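You operate a simulated robot arm through the tools that you are given. There is no shell and no other tool. Be economical: measure what you need, move in short steps, check, and stop when the job is done.

You are at the controls of a simulated two-armed robot. One attempt, no reset.

## Task
Wipe up the spill on the work top surface with the cream cloth and put it back.

It is judged by the outcome, as a careful person would: the job done as asked, and still so three seconds after it is handed in. It fails if anything else is knocked over, pushed out of place, dropped, spilled or broken. Flat cloth is picked up by pressing the open fingertips on it (5 to 10 N) and closing them slowly along it; thin cloth reads only 2 to 8 mm in the jaws.

## Robot
Two 6-joint arms with two-finger parallel grippers on one trunk, on a base that drives. Base frame: it is fixed to the floor where the robot stands at the start and does not move with it; the origin is under the middle of the robot, x ahead of it, y to its left, z up; the surface under the hand at the start is at about z = 85. Units: cm, rad, N and s.
The left shoulder is at the start at [-7.7, 17.7, 83.2], the right one opposite. With the tool pointing down near the work surface each hand reaches from about 10 to 72 cm from the robot's upright axis, wherever it stands, measured 20 degrees to its own side. Payload 1.57 kg a hand.
The TCP of each hand is the grasp point between the finger pads, 3 cm short of the fingertips. In the tool frame z runs along the fingers and y along their closing line. The gripper opens to 8 cm. The fingers are 1.7 cm wide and 1.2 cm thick; the gripper's body (4 by 8.2 cm) begins 8 cm behind the TCP.
Orientation is told as [roll, pitch, yaw] about the base's x, y, z axes, in that order, counted from this pose: with the fingers straight down and closing along the base's y, the tool's x points along the base's -x, its y along +y and its z along -z.

## Interface
- The arms move only by the tool servo_tool. It takes "left_targets", "right_targets" or both (then of equal length, played together; a hand with none holds still); each is a list of rows, each an object of numbers (a shift or turn left out is 0, a gripper value left out holds the last): "x", "y", "z": the shift along the tool's x, y, z in units of 30 mm (1.0 is 30 mm); "rx", "ry", "rz": the turn, a rotation vector about the tool's x, y, z in units of 6 degrees (1.0 is 6 degrees); "fingers": the gripper command, from -1 (shut) to 1 (fully open), values between in proportion. In form: [{"x": .., "y": .., "z": .., "rx": .., "ry": .., "rz": .., "fingers": ..}, ...]. A call has 1 to 12 rows; each row shifts and turns the commanded pose from where the row before left it, along the tool's axes as they then stand. A call with a number of a shift or a turn outside -1 to 1 is refused whole. Rows are played at 5 a second. More than 5 cm and 0.15 rad between two rows, or a gripper value outside its range, and nothing of the call is played. Where a pose cannot be reached the arm comes as near as it can. A force on the tool above 40 N (or 10 N above the force at the start of the call, whichever is more), or a blocked arm, ends the call early, and 0.2 s more pass. The fingers move at their own pace (about 7.2 cm/s each) and stop on an object; they squeeze with about 25 N. The grip force told is the motor's: it shows also when the fingers shut on nothing. Time passes only in rows, and 0.2 s behind the last, so rows that do not move let the fingers close. The reply holds the time, the measured pose of the TCP, the force on the tool along the base axes, the opening and the grip force, in the units named above and with some noise, with the torque about the TCP (base axes, N m) and any sound that the robot's microphone picked up, and new pictures: "show" is both (left out), scene, wrist or none (wrist: the cameras of the hands that moved).
- Cameras (640 x 400 px; columns grow to the right, rows downward): "scene" is now at [3.72, 0.52, 155.73]; the picture's right is [0.08, -1.00, 0.00], its down [-0.72, -0.06, -0.69] and it looks along [0.69, 0.05, -0.72] (base axes); focal length 290 px, centre (320, 200). "left" rides on the left gripper at [7.2, 0.7, -12.2] in its tool frame; the picture's right is [-0.09, 1.00, 0.00], its down [-0.84, -0.08, -0.54] and it looks along [-0.54, -0.05, 0.84] (tool axes); focal length 238 px, centre (320, 200). "right" rides on the right gripper at [7.2, -0.7, -12.2] in its tool frame; the picture's right is [0.09, 1.00, 0.00], its down [-0.84, 0.08, -0.54] and it looks along [-0.54, 0.05, 0.84] (tool axes); focal length 238 px, centre (320, 200). There is no depth. A picture from a camera that has moved, and an enlarged one, comes with that camera's place and axes in the base frame and with its lens.
- lift_body(by): slides the trunk up (or, below 0, down) by that many cm; the arms and the scene camera ride with it, the base frame stays. It gives what a move gives, with no picture.
- steer(legs): drives the robot by 1 to 6 legs, each [ahead, left, turn to the left] in cm, cm and rad, along the robot's own axes; the way and the turn of a leg run together, so that a leg with both is an arc; at most 150 cm and 3.142 rad a leg. The arms and the cameras ride along, it lands a little off, and it stops where it bumps. It gives what a move gives, and a new picture of the scene camera.
- head_to(pan, tilt): turns the head with the scene camera to pan (to the left, within 2.496 rad either way) and tilt (down, from -0.506 to 1.204), counted from straight ahead of the robot. It gives what a move gives, and a new picture of the scene camera.
- inspect(camera, box): a new picture of the part [left, top, right, bottom] of that camera's present view, enlarged. It takes no simulated time.
- close_job(): hands the job in; it is judged then, once.

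Work in short steps. Places have to be worked out from the pictures, the camera data and where the tool is seen: move nearer, look again, correct. Check each grasp and each placing, and mend what went wrong. You have 120 turns and 260 pictures in all, those below and enlarged ones among them. Open the grippers and draw the arms clear of the work before you hand the job in, unless the task says otherwise; then end with one line.

The tools are called after ">>>" by a JSON object that holds its "op" and its "data". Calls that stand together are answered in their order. servo_tool: Moves the arms, as the interface text tells. Its arguments: {"type":"object","properties":{"left_targets":{"type":"array"},"right_targets":{"type":"array"},"show":{"type":"string","enum":["both","scene","wrist","none"]}},"required":[]} The other tools are called the same way: lift_body (by) slides the trunk up or down; steer (legs) drives the base; head_to (pan, tilt) turns the head that bears the scene camera; inspect (camera, box) takes an enlarged picture of a part of a camera's view; close_job () hands the job in.

At the start:

```text
time: 0.0
left_tool_pos: [48.35, 33.76, 112.11]
left_tcp_rot: [0.0, 0.0, 0.001]
left_force: [0.0, 0.2, 0.2]
left_wrist_torque: [0.03, 0.0, -0.01]
left_finger_gap: 7.99
left_gripper_force: 0.0
right_tool_pos: [39.71, -11.82, 115.56]
right_tcp_rot: [0.001, -0.002, 0.0]
right_force: [-0.4, 0.3, -0.3]
right_wrist_torque: [0.05, 0.01, 0.01]
right_finger_gap: 8.0
right_gripper_force: 0.0
trunk travel left (down, up): [-27.5, 5.3]
robot x, y, heading: [0.16, -0.22, -0.004]
head pan, tilt: [0.077, 0.808]
```

scene: 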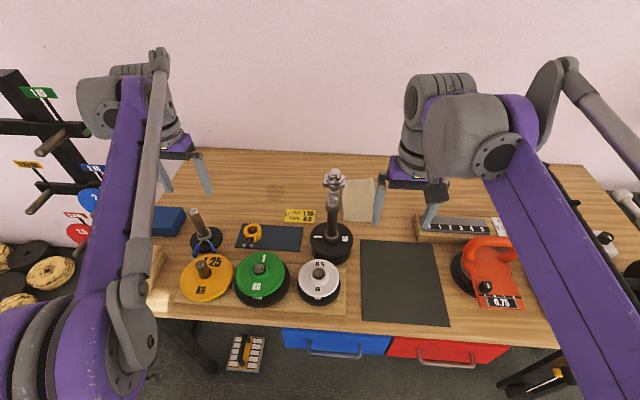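
right: 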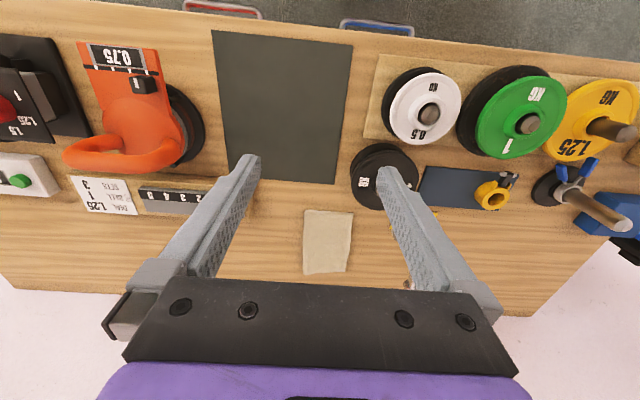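
left: 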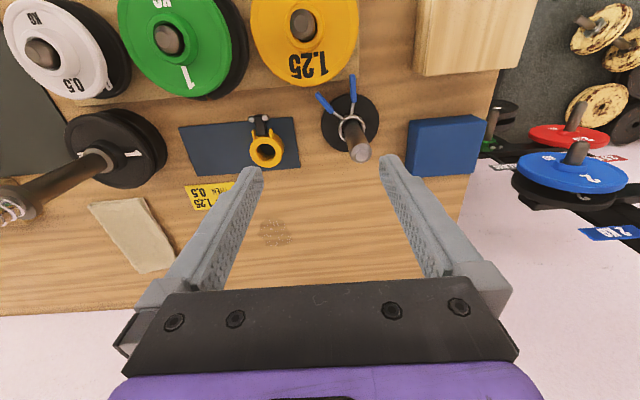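

I'll enlarge the cloth and the faint mark I take for the spill.

>>> {"op": "inspect", "data": {"camera": "scene", "box": [220, 150, 420, 275]}}

>>> {"op": "inspect", "data": {"camera": "left", "box": [80, 150, 400, 350]}}

>>> {"op": "inspect", "data": {"camera": "right", "box": [240, 150, 480, 300]}}

```text
3.20 times, centred on (320, 212) of scene
camera zoom: at [3.72, 0.52, 155.73], right [0.08, -1.0, 0.0], down [-0.72, -0.06, -0.69], along [0.69, 0.05, -0.72], focal length 928 px, centre (320, 160)
```

zoom: 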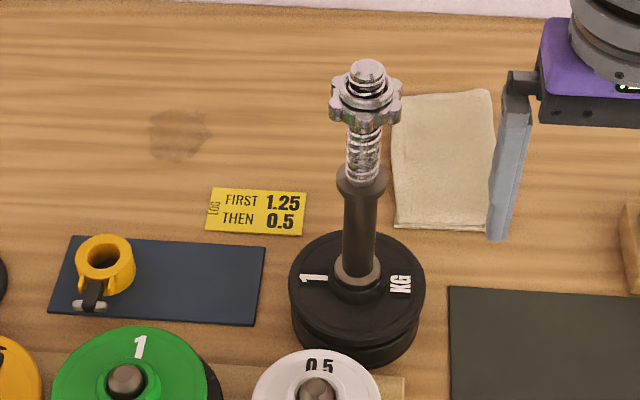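

```text
2.00 times, centred on (240, 250) of left
camera zoom: at [41.19, 34.18, 124.27], right [0.09, 1.0, 0.0], down [0.84, -0.08, 0.54], along [0.54, -0.05, -0.84], focal length 477 px, centre (480, 100)
```

zoom: 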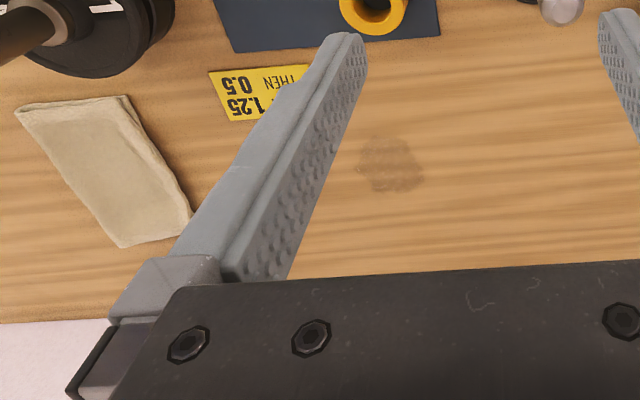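

```text
2.67 times, centred on (360, 225) of right
camera zoom: at [32.44, -12.33, 127.83], right [-0.09, 1.0, 0.0], down [0.84, 0.08, 0.54], along [0.54, 0.05, -0.84], focal length 636 px, centre (213, 133)
```

zoom: 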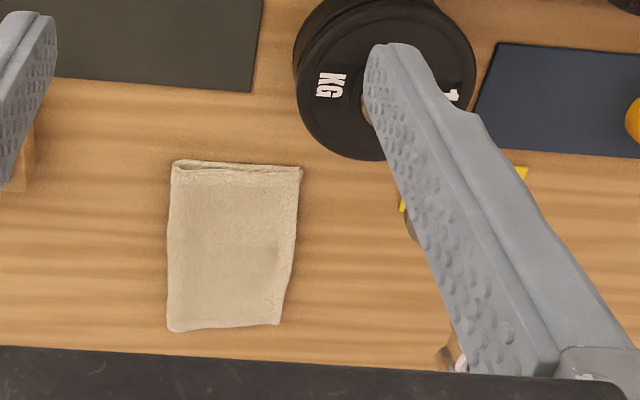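

The spill is the dull patch near (74, 21.5). The folded cloth covers about x 63–83, y −12.5 to −2, and a tall dumbbell stands near (51, 0). The spill is a bit beyond reach, so I'll check whether I can drive closer.

>>> {"op": "head_to", "data": {"pan": 0.0, "tilt": 1.2}}

>>> {"op": "head_to", "data": {"pan": 0.9, "tilt": 0.7}}

```text
time: 0.9
left_tool_pos: [48.36, 33.53, 111.98]
left_tcp_rot: [0.0, 0.0, -0.001]
left_force: [0.3, 0.2, 0.0]
left_wrist_torque: [0.0, -0.02, 0.01]
left_finger_gap: 8.01
left_gripper_force: 0.0
right_tool_pos: [39.6, -11.72, 115.63]
right_tcp_rot: [0.0, 0.001, 0.0]
right_force: [-1.2, -0.2, 0.1]
right_wrist_torque: [0.0, 0.0, 0.03]
right_finger_gap: 8.01
right_gripper_force: 0.3
trunk travel left (down, up): [-27.5, 5.3]
robot x, y, heading: [-0.05, 0.01, 0.005]
head pan, tilt: [0.0, 1.201]
camera scene: at [1.32, -0.1, 153.04], right [0.0, -1.0, 0.0], down [-0.93, 0.0, -0.36], along [0.36, 0.0, -0.93], focal length 290 px, centre (320, 200)
```

scene: 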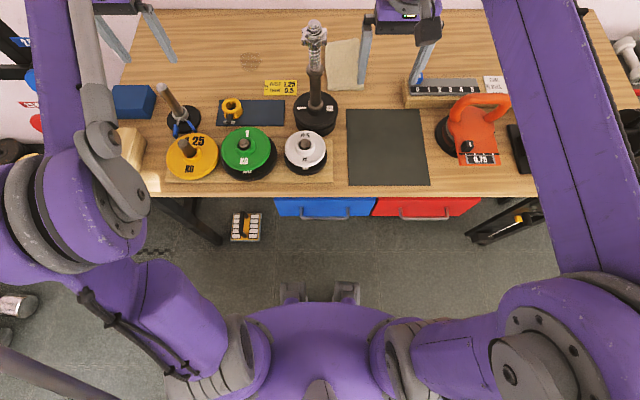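

```text
time: 2.1
left_tool_pos: [48.36, 33.62, 112.09]
left_tcp_rot: [0.001, 0.0, 0.0]
left_force: [0.8, -0.7, -0.7]
left_wrist_torque: [0.02, -0.02, -0.01]
left_finger_gap: 8.0
left_gripper_force: 0.2
right_tool_pos: [39.76, -11.62, 115.69]
right_tcp_rot: [0.001, -0.001, 0.0]
right_force: [-0.1, 0.0, -0.1]
right_wrist_torque: [-0.01, 0.01, -0.02]
right_finger_gap: 8.0
right_gripper_force: 0.1
trunk travel left (down, up): [-27.5, 5.3]
robot x, y, heading: [-0.05, -0.18, -0.001]
head pan, tilt: [0.901, 0.7]
camera scene: at [1.01, 6.55, 156.63], right [0.78, -0.62, 0.0], down [-0.4, -0.5, -0.76], along [0.48, 0.6, -0.64], focal length 290 px, centre (320, 200)
```

scene: 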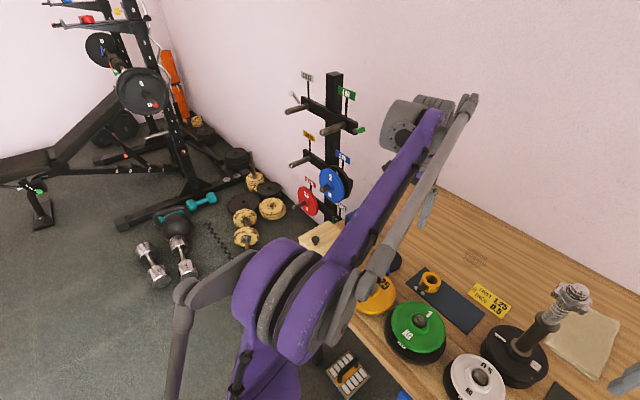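

The floor ahead of the base is clear. I'll drive 9 cm ahead and 4 cm right, which keeps the right arm away from the dumbbell, and then look.

>>> {"op": "steer", "data": {"legs": [[9, -4, 0]]}}

>>> {"op": "head_to", "data": {"pan": -0.1, "tilt": 0.9}}

```text
time: 3.2
left_tool_pos: [57.37, 29.65, 112.07]
left_tcp_rot: [0.001, 0.0, 0.001]
left_force: [0.0, 0.8, -0.2]
left_wrist_torque: [0.0, 0.02, 0.02]
left_finger_gap: 8.0
left_gripper_force: 0.0
right_tool_pos: [48.59, -15.81, 115.63]
right_tcp_rot: [0.0, 0.0, 0.0]
right_force: [1.2, -0.9, -0.1]
right_wrist_torque: [-0.01, 0.03, 0.03]
right_finger_gap: 8.0
right_gripper_force: 0.1
trunk travel left (down, up): [-27.5, 5.3]
robot x, y, heading: [8.44, -3.98, 0.001]
head pan, tilt: [0.901, 0.7]
camera scene: at [9.95, 2.57, 156.62], right [0.78, -0.62, 0.0], down [-0.4, -0.5, -0.77], along [0.48, 0.6, -0.64], focal length 290 px, centre (320, 200)
```

scene: 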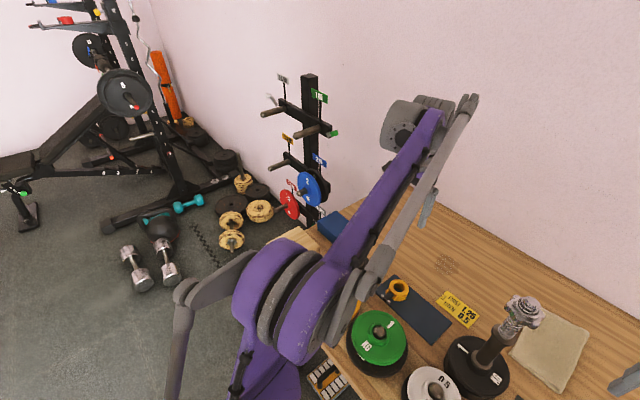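

```text
time: 4.5
left_tool_pos: [57.41, 29.69, 112.01]
left_tcp_rot: [-0.001, -0.001, 0.0]
left_force: [-0.5, -0.2, 0.2]
left_wrist_torque: [0.0, 0.0, -0.01]
left_finger_gap: 8.0
left_gripper_force: 0.1
right_tool_pos: [48.71, -15.76, 115.61]
right_tcp_rot: [0.0, -0.001, 0.0]
right_force: [0.1, 0.6, -0.8]
right_wrist_torque: [0.01, -0.01, 0.0]
right_finger_gap: 7.98
right_gripper_force: 0.0
trunk travel left (down, up): [-27.5, 5.3]
robot x, y, heading: [9.0, -4.22, 0.001]
head pan, tilt: [-0.099, 0.901]
camera scene: at [12.19, -4.83, 155.02], right [-0.1, -1.0, 0.0], down [-0.78, 0.08, -0.62], along [0.62, -0.06, -0.78], focal length 290 px, centre (320, 200)
```

scene: 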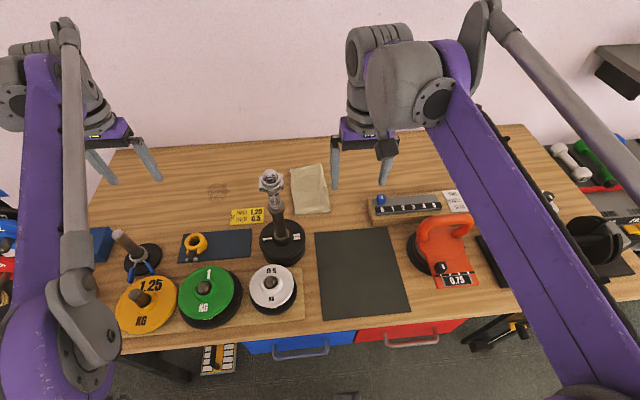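

I'll move the right hand out over the near part of the cloth, going ahead first and then sideways.

>>> {"op": "servo_tool", "data": {"right_targets": [{"x": -1}, {"x": -1}, {"x": -1}, {"x": -1}, {"x": -1, "y": 0.9}, {"x": -1, "y": 0.9}, {"x": -0.8, "y": 0.9}, {"z": 1}, {"z": 1}, {"z": 1}, {}]}}

```text
time: 6.9
left_tool_pos: [57.34, 29.67, 112.06]
left_tcp_rot: [-0.001, 0.0, 0.0]
left_force: [-0.6, 0.7, -0.5]
left_wrist_torque: [-0.02, -0.01, 0.0]
left_finger_gap: 8.0
left_gripper_force: 0.1
right_tool_pos: [66.14, -8.79, 104.86]
right_tcp_rot: [0.0, 0.0, -0.001]
right_force: [0.2, -0.1, 0.3]
right_wrist_torque: [0.0, 0.01, -0.02]
right_finger_gap: 7.99
right_gripper_force: 0.1
right hand out of reach, approached as far as the arm can: row 6, 7
trunk travel left (down, up): [-27.5, 5.3]
robot x, y, heading: [8.75, -3.91, -0.0]
head pan, tilt: [-0.099, 0.901]
camera scene: at [12.18, -4.84, 155.02], right [-0.1, -0.99, 0.0], down [-0.78, 0.08, -0.62], along [0.62, -0.06, -0.78], focal length 290 px, centre (320, 200)
camera right: at [58.97, -9.36, 117.13], right [-0.09, 1.0, 0.0], down [0.84, 0.08, 0.54], along [0.54, 0.05, -0.84], focal length 238 px, centre (320, 200)
```

scene: 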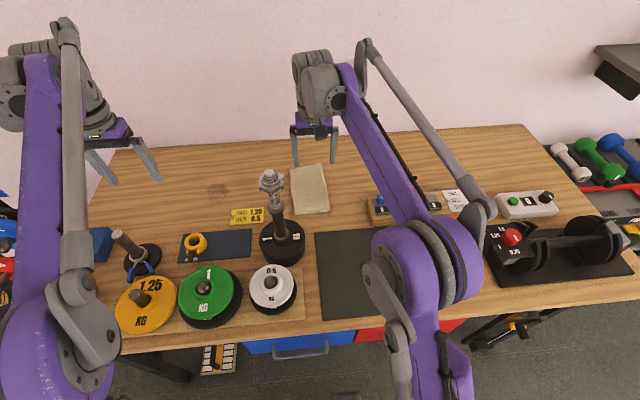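
right: 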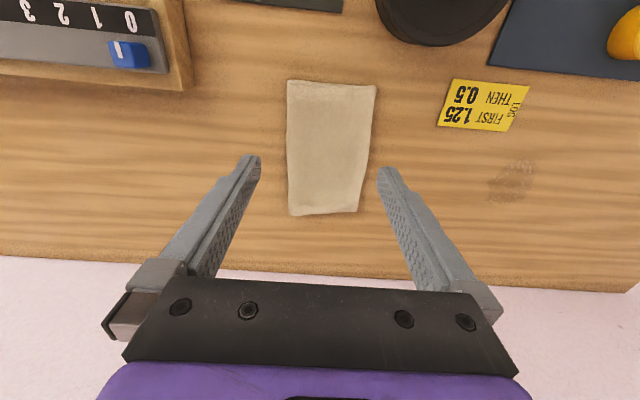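

The cloth spans x 62.5–82 and y −12.5 to −1.5, and the spill is at about (73.5, 21.5). I'll come down over (68, −7.4) with the fingers at about 5 cm.

>>> {"op": "servo_tool", "data": {"right_targets": [{"x": -0.3, "y": 0.45, "z": 0.9, "fingers": 0.25}, {"x": -0.3, "z": 1}, {"z": 1}, {"z": 1}, {"z": 0.6}, {}]}}

```text
time: 8.3
left_tool_pos: [57.42, 29.6, 112.09]
left_tcp_rot: [-0.001, -0.001, 0.001]
left_force: [1.2, 0.2, -0.8]
left_wrist_torque: [-0.01, 0.02, -0.04]
left_finger_gap: 8.0
left_gripper_force: 0.1
right_tool_pos: [68.18, -7.26, 91.44]
right_tcp_rot: [-0.002, 0.0, 0.0]
right_force: [0.8, 0.0, 0.6]
right_wrist_torque: [0.01, 0.03, -0.03]
right_finger_gap: 5.0
right_gripper_force: 0.1
trunk travel left (down, up): [-27.5, 5.3]
robot x, y, heading: [8.83, -3.88, -0.003]
head pan, tilt: [-0.099, 0.901]
camera scene: at [12.19, -4.83, 155.02], right [-0.1, -0.99, 0.0], down [-0.78, 0.08, -0.62], along [0.62, -0.06, -0.78], focal length 290 px, centre (320, 200)
camera right: at [60.98, -7.88, 103.63], right [-0.09, 1.0, 0.0], down [0.84, 0.08, 0.54], along [0.54, 0.05, -0.84], focal length 238 px, centre (320, 200)
```

scene: 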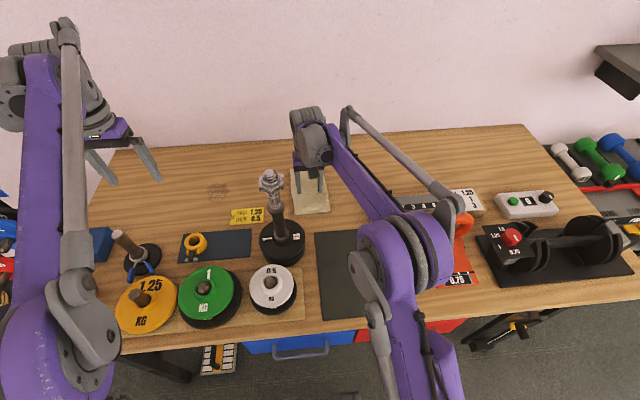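
right: 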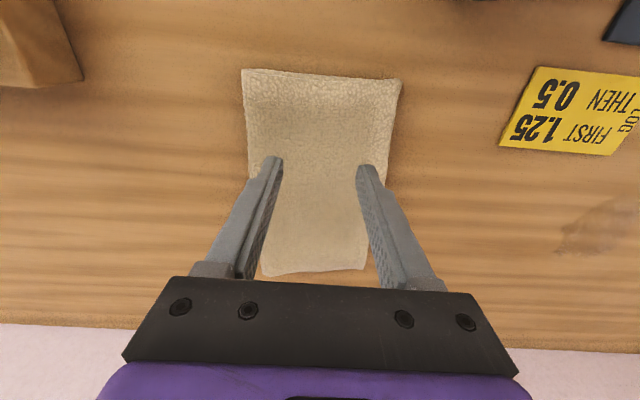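

The fingers are over the cloth. I'll lower them in small steps until I get a light contact.

>>> {"op": "servo_tool", "data": {"right_targets": [{"z": 0.3}, {"z": 0.3}, {"z": 0.15}, {"z": 0.1}, {}], "show": "none"}}

```text
time: 9.5
left_tool_pos: [57.3, 29.67, 112.12]
left_tcp_rot: [0.0, 0.001, -0.001]
left_force: [-0.3, 0.2, 0.0]
left_wrist_torque: [-0.01, -0.03, 0.03]
left_finger_gap: 8.01
left_gripper_force: 0.0
right_tool_pos: [68.14, -7.31, 88.82]
right_tcp_rot: [0.002, -0.001, 0.0]
right_force: [0.4, 0.3, 1.2]
right_wrist_torque: [0.0, 0.01, 0.0]
right_finger_gap: 5.02
right_gripper_force: 0.0
trunk travel left (down, up): [-27.5, 5.3]
robot x, y, heading: [8.81, -3.95, 0.004]
head pan, tilt: [-0.099, 0.901]
```

Still no real force at z 88.8, so I'll go on down in millimetre steps.

>>> {"op": "servo_tool", "data": {"right_targets": [{"z": 0.07}, {"z": 0.07}, {"z": 0.05}, {}], "show": "none"}}

```text
time: 10.5
left_tool_pos: [57.18, 29.67, 112.3]
left_tcp_rot: [-0.001, -0.002, 0.0]
left_force: [0.1, -0.6, -0.2]
left_wrist_torque: [-0.02, 0.0, -0.04]
left_finger_gap: 8.0
left_gripper_force: 0.0
right_tool_pos: [68.1, -7.24, 88.53]
right_tcp_rot: [0.001, -0.003, 0.001]
right_force: [7.4, 1.0, 30.2]
right_wrist_torque: [0.08, -0.24, -0.03]
right_finger_gap: 5.0
right_gripper_force: 0.0
trunk travel left (down, up): [-27.5, 5.3]
robot x, y, heading: [9.28, -4.05, 0.0]
head pan, tilt: [-0.099, 0.901]
```

That gave 30 N, so contact is at about z 88.55 and the hand is stiff. I'll back off a little.

>>> {"op": "servo_tool", "data": {"right_targets": [{"z": -0.06}, {}], "show": "none"}}

```text
time: 11.1
left_tool_pos: [57.25, 29.63, 112.11]
left_tcp_rot: [0.0, 0.0, 0.0]
left_force: [-0.1, -0.4, -0.6]
left_wrist_torque: [0.0, 0.0, -0.04]
left_finger_gap: 8.0
left_gripper_force: 0.0
right_tool_pos: [67.98, -7.31, 88.36]
right_tcp_rot: [0.0, -0.001, 0.0]
right_force: [5.7, -0.9, 19.4]
right_wrist_torque: [0.01, -0.18, -0.01]
right_finger_gap: 4.99
right_gripper_force: 0.1
trunk travel left (down, up): [-27.5, 5.3]
robot x, y, heading: [8.79, -4.2, -0.003]
head pan, tilt: [-0.099, 0.901]
```

>>> {"op": "servo_tool", "data": {"right_targets": [{"z": -0.06}, {}], "show": "none"}}

```text
time: 11.7
left_tool_pos: [57.39, 29.65, 112.06]
left_tcp_rot: [0.0, 0.0, -0.001]
left_force: [1.1, -0.8, 0.3]
left_wrist_torque: [0.01, 0.0, -0.01]
left_finger_gap: 7.99
left_gripper_force: 0.0
right_tool_pos: [68.05, -7.26, 88.71]
right_tcp_rot: [-0.001, -0.001, 0.0]
right_force: [0.8, -0.2, 5.4]
right_wrist_torque: [-0.01, -0.03, 0.0]
right_finger_gap: 4.98
right_gripper_force: 0.1
trunk travel left (down, up): [-27.5, 5.3]
robot x, y, heading: [8.78, -3.61, -0.0]
head pan, tilt: [-0.099, 0.901]
```

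The force is now 5.4 N, which is right. I'll press slightly more and close slowly.

>>> {"op": "servo_tool", "data": {"right_targets": [{"z": 0.01, "fingers": 0.1}, {"fingers": -0.05}, {"fingers": -0.2}, {"fingers": -0.35}, {"fingers": -0.5}, {"fingers": -0.65}, {"fingers": -0.8}, {"fingers": -0.9}, {"fingers": -1}, {}, {}]}}

```text
time: 14.1
left_tool_pos: [57.26, 29.5, 112.1]
left_tcp_rot: [0.001, -0.001, -0.001]
left_force: [0.1, 0.8, -0.3]
left_wrist_torque: [-0.03, -0.01, -0.03]
left_finger_gap: 7.99
left_gripper_force: 0.0
right_tool_pos: [68.12, -7.2, 88.73]
right_tcp_rot: [-0.001, 0.001, 0.001]
right_force: [-0.5, 1.7, 4.5]
right_wrist_torque: [0.02, 0.0, -0.02]
right_finger_gap: 0.81
right_gripper_force: 25.0
trunk travel left (down, up): [-27.5, 5.3]
robot x, y, heading: [9.37, -4.26, -0.003]
head pan, tilt: [-0.099, 0.901]
camera scene: at [12.15, -4.82, 155.02], right [-0.1, -0.99, 0.0], down [-0.78, 0.08, -0.62], along [0.62, -0.06, -0.78], focal length 290 px, centre (320, 200)
camera right: at [60.78, -7.84, 100.92], right [-0.09, 1.0, 0.0], down [0.84, 0.08, 0.54], along [0.54, 0.05, -0.84], focal length 238 px, centre (320, 200)
```

scene: 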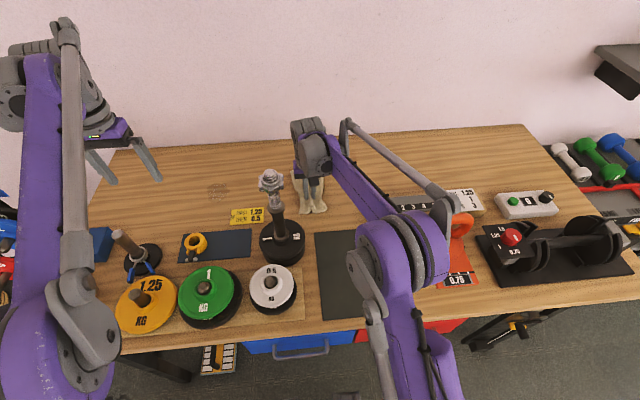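
right: 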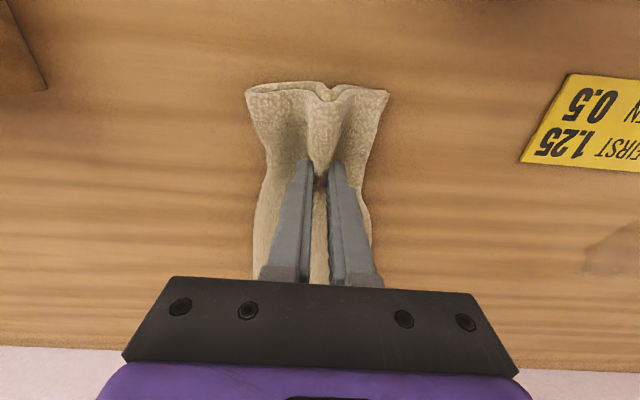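

The cloth is gripped (0.81 cm gap, 25 N). I'll lift it and look.

>>> {"op": "servo_tool", "data": {"right_targets": [{"z": -0.5}, {"z": -1}, {"z": -1}, {"z": -1}, {"z": -1}, {"z": -1, "x": 0.2}, {"z": -1, "x": 0.3}, {}]}}

>>> {"op": "lift_body", "data": {"by": 5}}

```text
time: 15.9
left_tool_pos: [57.28, 29.68, 111.99]
left_tcp_rot: [-0.001, 0.0, 0.0]
left_force: [-0.7, 0.4, 0.3]
left_wrist_torque: [-0.01, 0.01, 0.0]
left_finger_gap: 7.96
left_gripper_force: 0.0
right_tool_pos: [66.62, -7.35, 108.18]
right_tcp_rot: [0.0, -0.001, 0.0]
right_force: [-0.5, 0.2, -0.4]
right_wrist_torque: [-0.02, 0.04, 0.02]
right_finger_gap: 0.8
right_gripper_force: 24.9
trunk travel left (down, up): [-27.5, 5.3]
robot x, y, heading: [8.78, -3.81, -0.0]
head pan, tilt: [-0.099, 0.901]
camera scene: at [12.22, -4.84, 155.01], right [-0.1, -0.99, 0.0], down [-0.78, 0.08, -0.62], along [0.62, -0.06, -0.78], focal length 290 px, centre (320, 200)
camera right: at [59.34, -7.96, 120.34], right [-0.09, 1.0, 0.0], down [0.84, 0.08, 0.54], along [0.54, 0.05, -0.84], focal length 238 px, centre (320, 200)
```

scene: 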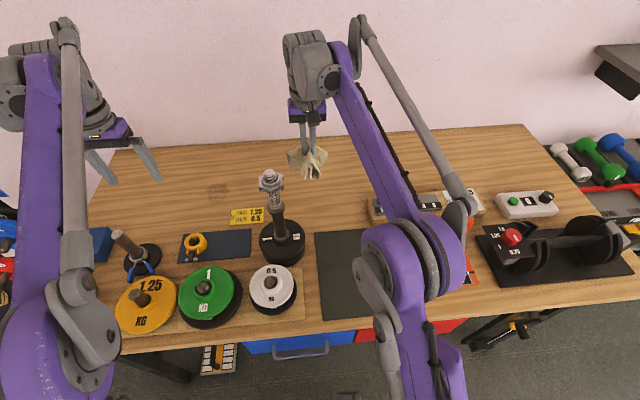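
right: 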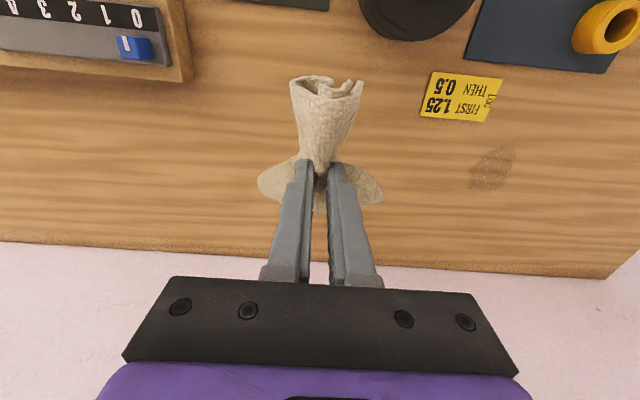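

```text
time: 16.8
left_tool_pos: [57.39, 29.74, 117.09]
left_tcp_rot: [0.001, -0.001, -0.001]
left_force: [-0.9, 0.6, -0.5]
left_wrist_torque: [-0.01, -0.04, 0.0]
left_finger_gap: 7.99
left_gripper_force: 0.0
right_tool_pos: [66.64, -7.38, 113.08]
right_tcp_rot: [0.001, -0.001, 0.0]
right_force: [0.1, -0.6, -1.2]
right_wrist_torque: [-0.04, 0.0, -0.02]
right_finger_gap: 0.82
right_gripper_force: 25.0
trunk travel left (down, up): [-32.5, 0.3]
robot x, y, heading: [8.95, -4.08, -0.002]
head pan, tilt: [-0.099, 0.901]
```

I have the cloth and the scene is otherwise unchanged. I'll raise the right hand more so its forearm clears the dumbbell (top about z 117), and draw the left arm back before I drive left.

>>> {"op": "servo_tool", "data": {"right_targets": [{"z": -0.8, "x": 0.6}, {"z": -0.8, "x": 0.6}, {"z": -0.8, "x": 0.3}, {"z": -0.6}, {}, {}, {}, {}], "left_targets": [{"x": 1, "z": -0.4}, {"x": 1, "z": -0.4}, {"x": 1}, {"x": 1}, {"x": 1}, {"x": 1}, {"x": 0.7}, {}], "show": "scene"}}

```text
time: 18.6
left_tool_pos: [37.29, 29.68, 119.48]
left_tcp_rot: [0.0, 0.0, 0.0]
left_force: [0.9, 0.3, 0.2]
left_wrist_torque: [-0.01, -0.02, -0.01]
left_finger_gap: 8.01
left_gripper_force: 0.1
right_tool_pos: [62.15, -7.38, 121.94]
right_tcp_rot: [0.0, -0.001, 0.0]
right_force: [-0.3, -0.1, 0.3]
right_wrist_torque: [-0.07, 0.03, 0.01]
right_finger_gap: 0.81
right_gripper_force: 25.1
trunk travel left (down, up): [-32.5, 0.3]
robot x, y, heading: [8.89, -3.74, -0.003]
head pan, tilt: [-0.099, 0.901]
camera scene: at [12.0, -4.82, 160.31], right [-0.1, -0.99, 0.0], down [-0.78, 0.08, -0.62], along [0.62, -0.06, -0.78], focal length 290 px, centre (320, 200)
```

scene: 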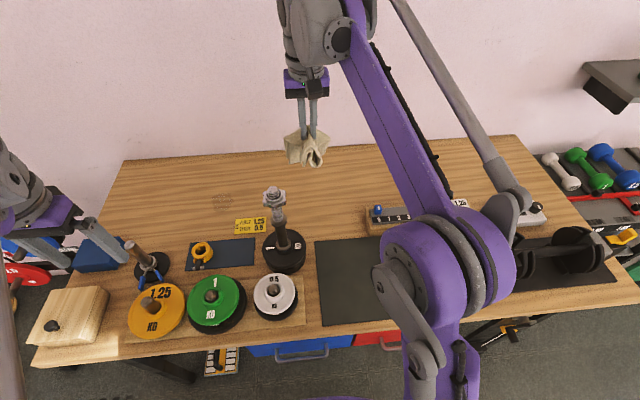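

The arm is high. I'll drive left by 10 cm and check clearance over the dumbbell.

>>> {"op": "steer", "data": {"legs": [[0, 10, 0]]}}

```text
time: 20.1
left_tool_pos: [37.23, 39.63, 119.57]
left_tcp_rot: [0.0, 0.001, 0.001]
left_force: [-0.5, 0.7, 0.7]
left_wrist_torque: [0.01, 0.0, -0.03]
left_finger_gap: 8.01
left_gripper_force: 0.1
right_tool_pos: [61.94, 2.55, 122.02]
right_tcp_rot: [-0.001, 0.0, 0.002]
right_force: [-0.9, -0.2, -0.5]
right_wrist_torque: [-0.09, 0.02, 0.03]
right_finger_gap: 0.82
right_gripper_force: 24.6
trunk travel left (down, up): [-32.5, 0.3]
robot x, y, heading: [8.91, 6.17, -0.004]
head pan, tilt: [-0.099, 0.901]
camera scene: at [11.96, 5.05, 160.31], right [-0.1, -1.0, 0.0], down [-0.78, 0.08, -0.62], along [0.62, -0.06, -0.78], focal length 290 px, centre (320, 200)
```

scene: 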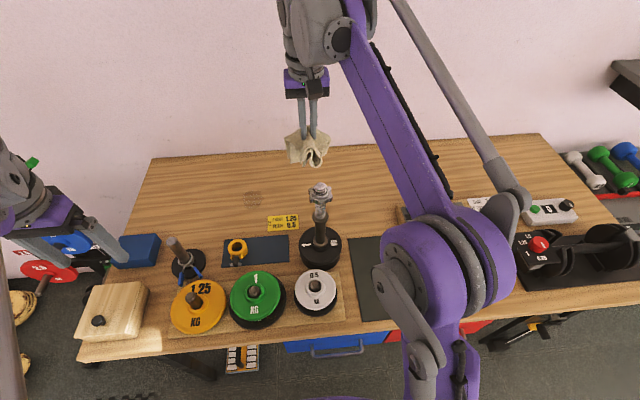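

Clearance is good. I'll continue left and a little ahead.

>>> {"op": "steer", "data": {"legs": [[1.5, 14, 0]]}}

```text
time: 22.0
left_tool_pos: [38.53, 53.86, 119.62]
left_tcp_rot: [0.0, 0.001, 0.004]
left_force: [-0.6, 0.2, -0.3]
left_wrist_torque: [0.0, 0.0, 0.01]
left_finger_gap: 8.0
left_gripper_force: 0.0
right_tool_pos: [63.55, 16.95, 121.98]
right_tcp_rot: [0.0, 0.001, 0.007]
right_force: [0.0, -0.5, 0.4]
right_wrist_torque: [-0.02, 0.02, 0.02]
right_finger_gap: 0.8
right_gripper_force: 25.2
trunk travel left (down, up): [-32.5, 0.3]
robot x, y, heading: [10.31, 19.68, 0.006]
head pan, tilt: [-0.099, 0.901]
camera scene: at [13.39, 19.18, 160.31], right [-0.1, -1.0, 0.0], down [-0.78, 0.08, -0.62], along [0.62, -0.06, -0.78], focal length 290 px, centre (320, 200)
```

scene: 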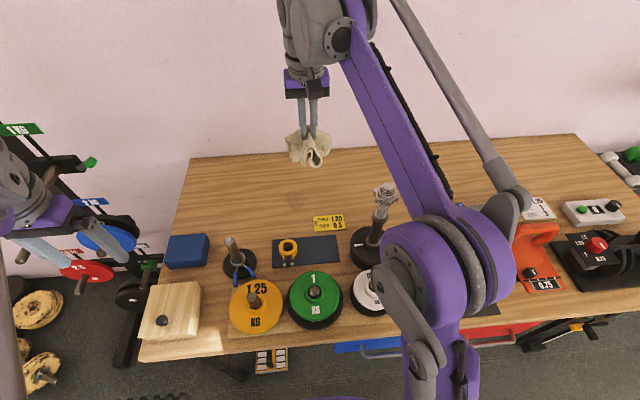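

The forearm line is now well clear of the dumbbell. I'll move the cloth over the spill and lower it most of the way.

>>> {"op": "servo_tool", "data": {"right_targets": [{"z": 1, "y": 0.5}, {"z": 1, "y": 0.5}, {"z": 1, "y": 0.4}, {"z": 1, "x": -0.5}, {"z": 1, "x": -0.5}, {"z": 1, "x": -0.7}, {"z": 1, "x": -0.5}, {"z": 1, "x": -0.3}, {"z": 0.7}, {}]}}

```text
time: 24.2
left_tool_pos: [38.52, 53.88, 119.5]
left_tcp_rot: [0.0, -0.002, 0.003]
left_force: [-0.2, 0.5, 0.8]
left_wrist_torque: [-0.03, -0.03, 0.01]
left_finger_gap: 8.02
left_gripper_force: 0.1
right_tool_pos: [71.13, 21.16, 95.81]
right_tcp_rot: [-0.001, 0.0, 0.002]
right_force: [-0.2, 0.2, -0.2]
right_wrist_torque: [-0.07, -0.01, 0.01]
right_finger_gap: 0.81
right_gripper_force: 25.3
trunk travel left (down, up): [-32.5, 0.3]
robot x, y, heading: [10.16, 20.16, 0.002]
head pan, tilt: [-0.099, 0.901]
camera scene: at [13.38, 19.2, 160.31], right [-0.1, -1.0, 0.0], down [-0.78, 0.08, -0.62], along [0.62, -0.06, -0.78], focal length 290 px, centre (320, 200)
camera right: at [63.88, 20.52, 108.14], right [-0.1, 1.0, 0.0], down [0.84, 0.08, 0.54], along [0.54, 0.05, -0.84], focal length 238 px, centre (320, 200)
```

scene: 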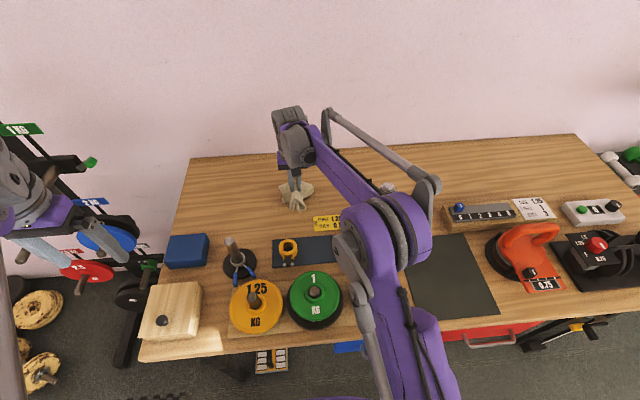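
right: 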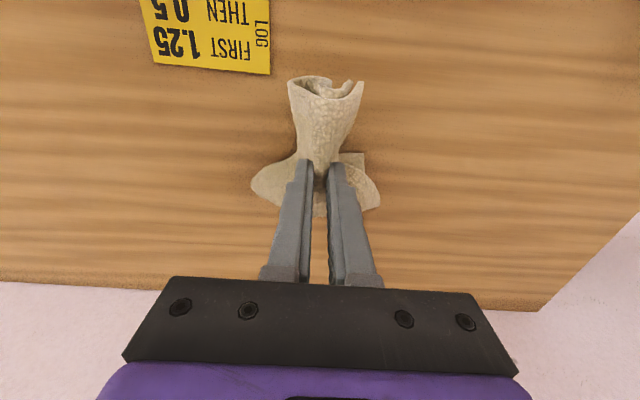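

The elbow is nearer the standing dumbbell than I like. I'll tuck the left arm inward, shift the base 7 cm more left and 1.5 ahead, and bring the hand back by the same amount.

>>> {"op": "servo_tool", "data": {"right_targets": [{"z": -1}, {"z": -1}, {}, {}, {}], "left_targets": [{"y": -1}, {"y": -1}, {"y": -1}, {"y": -1}, {}], "show": "none"}}

>>> {"op": "steer", "data": {"legs": [[1.5, 7, 0]]}}

```text
time: 25.4
left_tool_pos: [38.67, 41.83, 119.73]
left_tcp_rot: [-0.001, -0.001, 0.004]
left_force: [-0.8, 0.4, -0.8]
left_wrist_torque: [-0.03, 0.0, 0.0]
left_finger_gap: 8.01
left_gripper_force: 0.1
right_tool_pos: [71.06, 21.17, 101.92]
right_tcp_rot: [0.001, 0.0, 0.003]
right_force: [0.2, -0.8, 0.2]
right_wrist_torque: [-0.06, 0.0, -0.02]
right_finger_gap: 0.8
right_gripper_force: 24.6
trunk travel left (down, up): [-32.5, 0.3]
robot x, y, heading: [10.33, 19.93, 0.003]
head pan, tilt: [-0.099, 0.901]
```

```text
time: 26.7
left_tool_pos: [40.08, 48.81, 119.71]
left_tcp_rot: [0.001, -0.001, 0.003]
left_force: [-0.3, -0.4, -0.8]
left_wrist_torque: [-0.01, -0.03, -0.02]
left_finger_gap: 8.0
left_gripper_force: 0.2
right_tool_pos: [72.49, 28.06, 101.88]
right_tcp_rot: [0.001, 0.0, 0.001]
right_force: [0.2, 0.3, -1.2]
right_wrist_torque: [-0.04, 0.01, 0.0]
right_finger_gap: 0.81
right_gripper_force: 24.6
trunk travel left (down, up): [-32.5, 0.3]
robot x, y, heading: [11.64, 26.98, 0.005]
head pan, tilt: [-0.099, 0.901]
camera scene: at [14.84, 26.2, 160.3], right [-0.1, -1.0, 0.0], down [-0.78, 0.08, -0.62], along [0.62, -0.06, -0.78], focal length 290 px, centre (320, 200)
```

scene: 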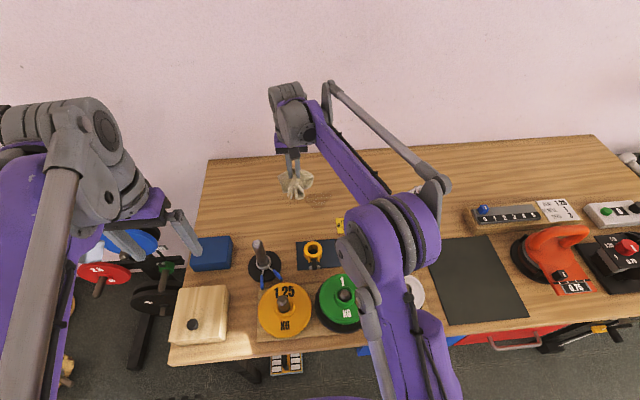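

The base is placed. I'll shift the hand back to y ≈ 21.5 and lower onto the spill.

>>> {"op": "servo_tool", "data": {"right_targets": [{"y": -0.8}, {"y": -0.8}, {"y": -0.6, "z": 0.5}, {"z": 1, "x": 0.3}, {"z": 1}, {"z": 0.6}, {"z": 0.3}, {}]}}

```text
time: 28.5
left_tool_pos: [40.14, 48.82, 119.81]
left_tcp_rot: [0.001, -0.001, 0.002]
left_force: [-0.6, -0.6, -0.4]
left_wrist_torque: [0.0, 0.0, 0.05]
left_finger_gap: 7.98
left_gripper_force: 0.1
right_tool_pos: [71.56, 21.38, 91.59]
right_tcp_rot: [0.0, -0.001, 0.001]
right_force: [0.0, 0.2, -0.3]
right_wrist_torque: [-0.07, -0.01, -0.02]
right_finger_gap: 0.8
right_gripper_force: 25.2
trunk travel left (down, up): [-32.5, 0.3]
robot x, y, heading: [11.7, 27.15, -0.001]
head pan, tilt: [-0.099, 0.901]
camera scene: at [14.86, 26.23, 160.31], right [-0.1, -1.0, 0.0], down [-0.78, 0.08, -0.62], along [0.62, -0.06, -0.78], focal length 290 px, centre (320, 200)
camera right: at [64.36, 20.84, 103.81], right [-0.09, 1.0, 0.0], down [0.84, 0.08, 0.54], along [0.54, 0.05, -0.84], focal length 238 px, centre (320, 200)
```

scene: 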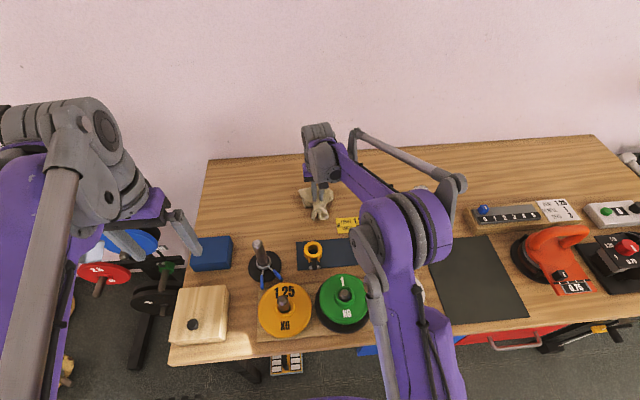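
right: 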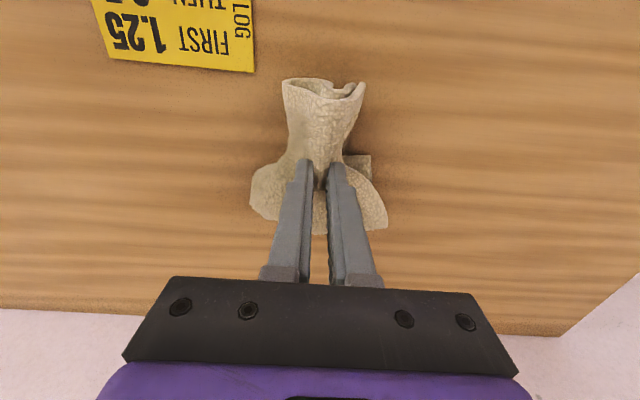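

The cloth now covers the spill area. I'll lower to light contact.

>>> {"op": "servo_tool", "data": {"right_targets": [{"z": 0.3}, {"z": 0.3}, {"z": 0.2}, {"z": 0.1}, {}], "show": "none"}}

```text
time: 29.7
left_tool_pos: [39.85, 48.82, 119.81]
left_tcp_rot: [-0.001, -0.004, 0.002]
left_force: [-0.2, -0.4, 0.3]
left_wrist_torque: [0.01, 0.05, -0.03]
left_finger_gap: 7.99
left_gripper_force: 0.0
right_tool_pos: [71.5, 21.53, 89.06]
right_tcp_rot: [-0.001, -0.003, 0.001]
right_force: [-2.5, 1.0, 15.2]
right_wrist_torque: [0.06, -0.04, 0.02]
right_finger_gap: 0.8
right_gripper_force: 25.1
trunk travel left (down, up): [-32.5, 0.3]
robot x, y, heading: [12.07, 27.04, -0.001]
head pan, tilt: [-0.099, 0.901]
```

There's 15 N under the cloth. I'll ease slightly and wipe with strokes along x at several y over the patch.

>>> {"op": "servo_tool", "data": {"right_targets": [{"z": -0.03, "x": -0.5}, {"x": -0.6}, {"x": -0.6}, {"x": -0.4, "y": 0.4}, {"x": 0.7, "y": 0.2}, {"x": 0.7}, {"x": 0.7}, {"x": 0.3, "y": -0.4}, {"x": -0.7, "y": -0.4}, {"x": -0.7}, {"x": -0.7}, {}]}}

```text
time: 32.3
left_tool_pos: [40.09, 48.81, 119.73]
left_tcp_rot: [-0.001, 0.0, 0.003]
left_force: [0.0, 0.3, 0.0]
left_wrist_torque: [0.0, 0.0, 0.0]
left_finger_gap: 7.99
left_gripper_force: 0.0
right_tool_pos: [77.19, 20.76, 89.09]
right_tcp_rot: [0.003, 0.0, 0.003]
right_force: [-0.4, 0.7, 1.6]
right_wrist_torque: [-0.03, 0.0, -0.01]
right_finger_gap: 0.83
right_gripper_force: 24.7
trunk travel left (down, up): [-32.5, 0.3]
robot x, y, heading: [12.11, 26.73, -0.0]
head pan, tilt: [-0.099, 0.901]
camera scene: at [14.8, 26.24, 160.31], right [-0.1, -1.0, 0.0], down [-0.78, 0.08, -0.62], along [0.62, -0.06, -0.78], focal length 290 px, centre (320, 200)
camera right: at [69.88, 20.2, 101.37], right [-0.09, 1.0, 0.0], down [0.84, 0.08, 0.54], along [0.54, 0.05, -0.84], focal length 238 px, centre (320, 200)
```

scene: 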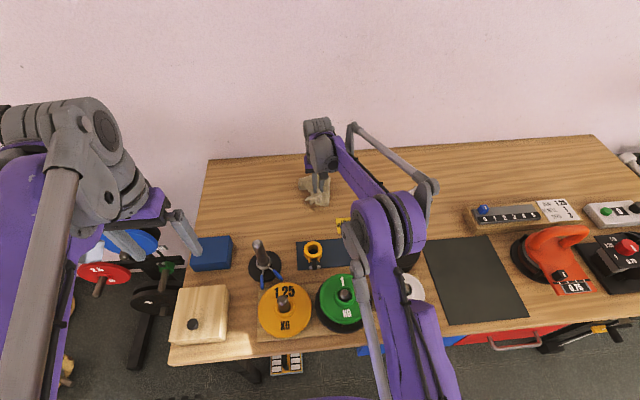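
right: 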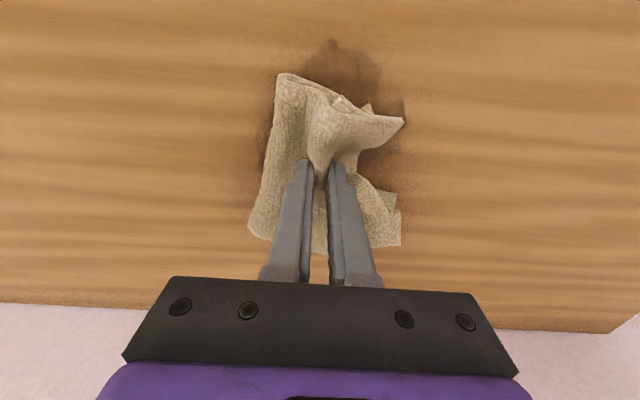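

A dark patch shows near (71, 22), so I'll lift a little to judge what is left.

>>> {"op": "servo_tool", "data": {"right_targets": [{"z": -1, "y": 0.2}, {"z": -1, "x": 0.5}, {"z": -1, "x": 0.5}, {"z": -1, "x": 0.5, "y": 1}, {"y": 1}, {}]}}

```text
time: 33.7
left_tool_pos: [40.15, 48.82, 119.78]
left_tcp_rot: [-0.001, 0.0, 0.002]
left_force: [-0.3, -0.5, 0.1]
left_wrist_torque: [0.03, -0.01, -0.02]
left_finger_gap: 7.97
left_gripper_force: 0.0
right_tool_pos: [72.54, 27.57, 100.95]
right_tcp_rot: [-0.001, 0.0, 0.002]
right_force: [0.3, -0.1, -1.2]
right_wrist_torque: [-0.03, 0.0, 0.0]
right_finger_gap: 0.81
right_gripper_force: 25.5
trunk travel left (down, up): [-32.5, 0.3]
robot x, y, heading: [11.99, 27.18, 0.0]
head pan, tilt: [-0.099, 0.901]
camera scene: at [14.84, 26.18, 160.31], right [-0.1, -1.0, 0.0], down [-0.78, 0.08, -0.62], along [0.62, -0.06, -0.78], focal length 290 px, centre (320, 200)
camera right: at [65.17, 26.88, 113.27], right [-0.09, 1.0, 0.0], down [0.84, 0.08, 0.54], along [0.54, 0.05, -0.84], focal length 238 px, centre (320, 200)
```

scene: 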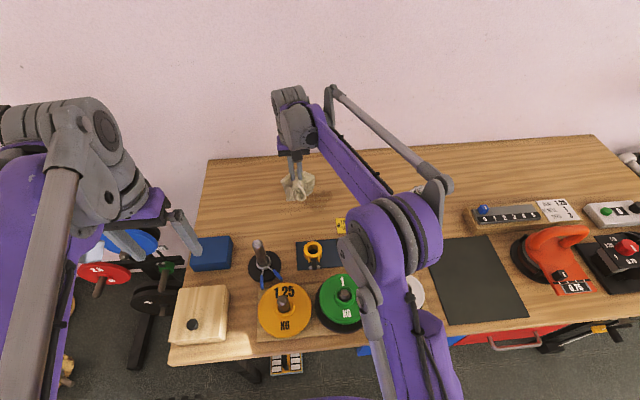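
right: 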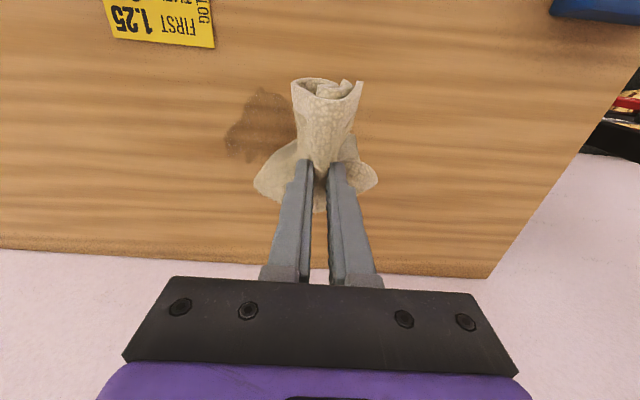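

>>> {"op": "inspect", "data": {"camera": "right", "box": [180, 60, 380, 185]}}

>>> {"op": "inspect", "data": {"camera": "scene", "box": [260, 150, 380, 225]}}

```text
3.20 times, centred on (280, 122) of right
camera zoom: at [65.17, 26.88, 113.27], right [-0.09, 1.0, 0.0], down [0.84, 0.08, 0.54], along [0.54, 0.05, -0.84], focal length 763 px, centre (448, 448)
```

zoom: 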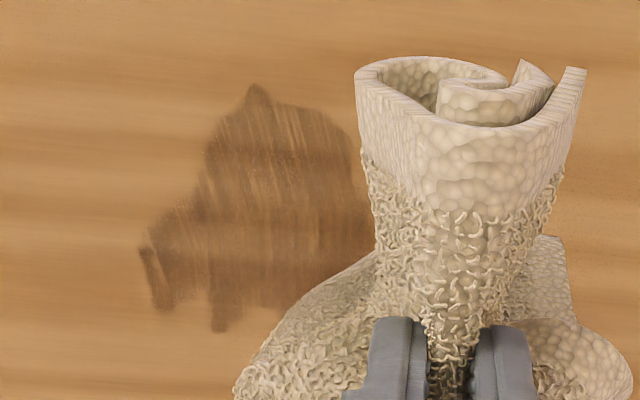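

```text
5.33 times, centred on (320, 188) of scene
camera zoom: at [14.84, 26.18, 160.31], right [-0.1, -1.0, 0.0], down [-0.78, 0.08, -0.62], along [0.62, -0.06, -0.78], focal length 1548 px, centre (320, 267)
```

zoom: 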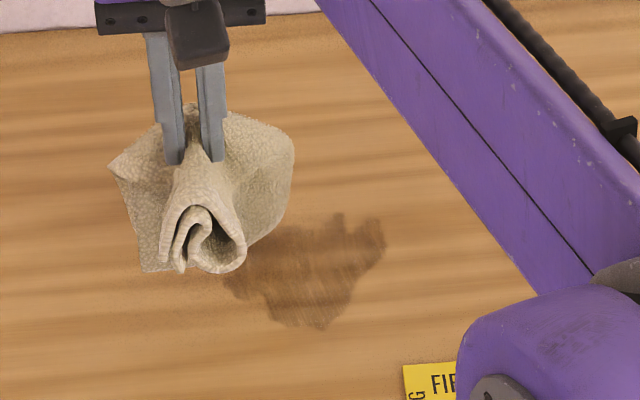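

The spill was only smeared thinner, and it now covers about x 70–79, y 16–26. It needs repeated firmer strokes, so I'll go back down and check the pressure.

>>> {"op": "servo_tool", "data": {"right_targets": [{"z": 1, "y": -0.4}, {"z": 1, "x": 0.4}, {"z": 1}, {"z": 0.8}, {"z": 0.13}, {}], "show": "none"}}

```text
time: 35.1
left_tool_pos: [40.07, 48.73, 119.78]
left_tcp_rot: [0.0, 0.001, 0.0]
left_force: [0.2, 0.4, 0.3]
left_wrist_torque: [0.01, 0.01, -0.01]
left_finger_gap: 7.99
left_gripper_force: 0.0
right_tool_pos: [71.35, 26.26, 89.31]
right_tcp_rot: [-0.001, 0.0, 0.004]
right_force: [-0.3, 0.5, 2.9]
right_wrist_torque: [-0.06, 0.0, -0.03]
right_finger_gap: 0.81
right_gripper_force: 25.2
trunk travel left (down, up): [-32.5, 0.3]
robot x, y, heading: [11.92, 27.28, 0.002]
head pan, tilt: [-0.099, 0.901]
```

>>> {"op": "servo_tool", "data": {"right_targets": [{"z": 0.1}, {"y": -0.8}, {"y": -0.8}, {"y": -0.8}, {"y": -0.6, "x": -0.3}, {"x": -0.4, "y": 0.6}, {"y": 0.8}, {"y": 0.8}, {"y": 0.7}, {"x": -0.7}, {"y": -0.8}, {}], "show": "none"}}

```text
time: 37.7
left_tool_pos: [40.17, 48.89, 119.78]
left_tcp_rot: [0.001, 0.0, 0.001]
left_force: [-0.5, 0.4, -0.9]
left_wrist_torque: [-0.02, -0.02, 0.01]
left_finger_gap: 7.99
left_gripper_force: 0.1
right_tool_pos: [75.57, 23.6, 89.02]
right_tcp_rot: [0.001, -0.001, 0.002]
right_force: [0.1, -1.6, 3.4]
right_wrist_torque: [-0.01, 0.04, -0.03]
right_finger_gap: 0.81
right_gripper_force: 24.6
trunk travel left (down, up): [-32.5, 0.3]
robot x, y, heading: [11.91, 27.24, 0.001]
head pan, tilt: [-0.099, 0.901]
```

The force is only 3.4 N, so I'll press a bit more and go on with the far rows, then come back.

>>> {"op": "servo_tool", "data": {"right_targets": [{"z": 0.07, "y": -0.7}, {"y": -0.7}, {"y": -0.7}, {"x": -0.7}, {"y": 0.8}, {"y": 0.8}, {"y": 0.8}, {"x": 0.5, "y": -0.2}, {"y": -0.8}, {"y": -0.8}, {"y": -0.6}, {}], "show": "wrist"}}

```text
time: 40.3
left_tool_pos: [40.1, 48.88, 119.86]
left_tcp_rot: [0.001, 0.0, 0.001]
left_force: [0.7, -0.7, -0.7]
left_wrist_torque: [-0.02, 0.02, 0.03]
left_finger_gap: 8.02
left_gripper_force: 0.0
right_tool_pos: [76.21, 17.35, 88.92]
right_tcp_rot: [-0.001, -0.002, 0.001]
right_force: [-0.5, 1.6, 7.9]
right_wrist_torque: [0.01, -0.01, 0.02]
right_finger_gap: 0.82
right_gripper_force: 24.8
trunk travel left (down, up): [-32.5, 0.3]
robot x, y, heading: [11.95, 27.54, -0.001]
head pan, tilt: [-0.099, 0.901]
camera right: at [68.97, 16.6, 101.14], right [-0.09, 1.0, 0.0], down [0.84, 0.08, 0.54], along [0.54, 0.05, -0.84], focal length 238 px, centre (320, 200)
```

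right: 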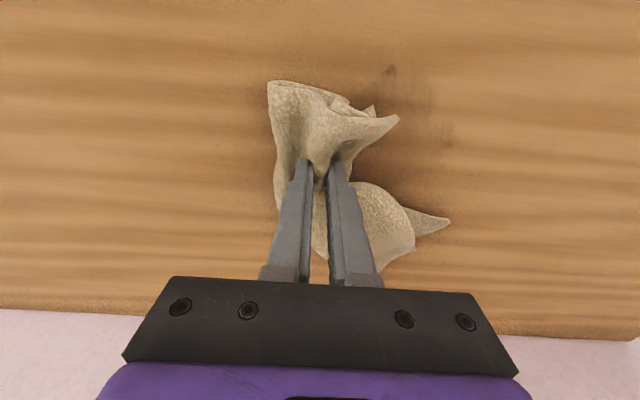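

Most of it is gone, with faint remnants near (70, 21) and (73, 25). I'll wipe those.

>>> {"op": "servo_tool", "data": {"right_targets": [{"y": 0.8, "x": 0.2}, {"y": 0.8, "x": 0.3}, {"y": 0.8, "x": 0.3}, {"y": 0.6}, {"x": 0.4, "y": -0.4}, {"x": 0.5, "y": -0.7}, {"x": 0.3, "y": -0.5}, {"x": 0.2, "y": -0.4}, {"x": -0.1, "y": 0.6}, {"x": -0.3, "y": 0.7}, {"x": -0.3, "y": 0.4}, {}], "show": "none"}}

>>> {"op": "servo_tool", "data": {"right_targets": [{"x": 0.4, "y": -0.7}, {"x": 0.4, "y": -0.6}, {"x": 0.2, "y": -0.5}, {"x": -0.4}, {"x": -0.4, "y": 0.6}, {"z": -1}, {"z": -1}, {"z": -1, "y": 1}, {"z": -1, "y": 1}, {"y": 0.6}, {}], "show": "both"}}

```text
time: 42.9
left_tool_pos: [39.92, 48.85, 119.84]
left_tcp_rot: [0.001, -0.001, 0.002]
left_force: [0.3, 0.4, 1.3]
left_wrist_torque: [0.0, 0.0, 0.03]
left_finger_gap: 7.99
left_gripper_force: 0.0
right_tool_pos: [71.48, 25.34, 88.88]
right_tcp_rot: [0.001, -0.001, 0.001]
right_force: [-3.2, -3.9, 16.0]
right_wrist_torque: [-0.15, 0.11, 0.0]
right_finger_gap: 0.83
right_gripper_force: 24.9
trunk travel left (down, up): [-32.5, 0.3]
robot x, y, heading: [11.89, 27.08, 0.002]
head pan, tilt: [-0.099, 0.901]
```

```text
time: 45.3
left_tool_pos: [40.11, 48.78, 119.73]
left_tcp_rot: [0.0, 0.001, 0.001]
left_force: [-0.5, 0.0, 0.5]
left_wrist_torque: [-0.02, -0.02, -0.01]
left_finger_gap: 7.98
left_gripper_force: 0.1
right_tool_pos: [71.21, 29.56, 100.69]
right_tcp_rot: [-0.001, 0.0, 0.002]
right_force: [-0.6, 0.3, -0.6]
right_wrist_torque: [-0.04, 0.03, 0.05]
right_finger_gap: 0.83
right_gripper_force: 25.1
trunk travel left (down, up): [-32.5, 0.3]
robot x, y, heading: [11.98, 26.88, 0.002]
head pan, tilt: [-0.099, 0.901]
camera scene: at [14.85, 26.21, 160.31], right [-0.1, -1.0, 0.0], down [-0.78, 0.08, -0.62], along [0.62, -0.06, -0.78], focal length 290 px, centre (320, 200)
camera right: at [63.91, 28.95, 112.86], right [-0.09, 1.0, 0.0], down [0.84, 0.08, 0.54], along [0.54, 0.05, -0.84], focal length 238 px, centre (320, 200)
```

scene: 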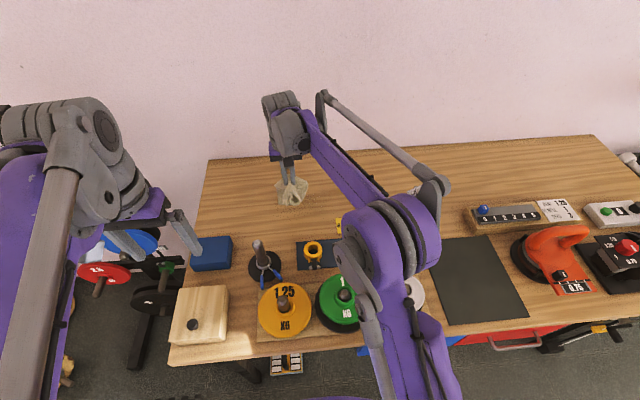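
right: 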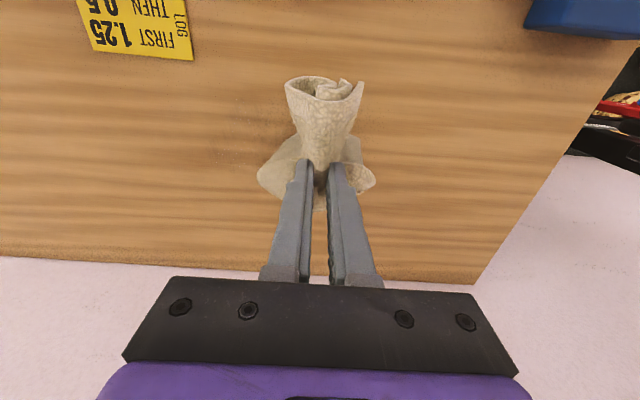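

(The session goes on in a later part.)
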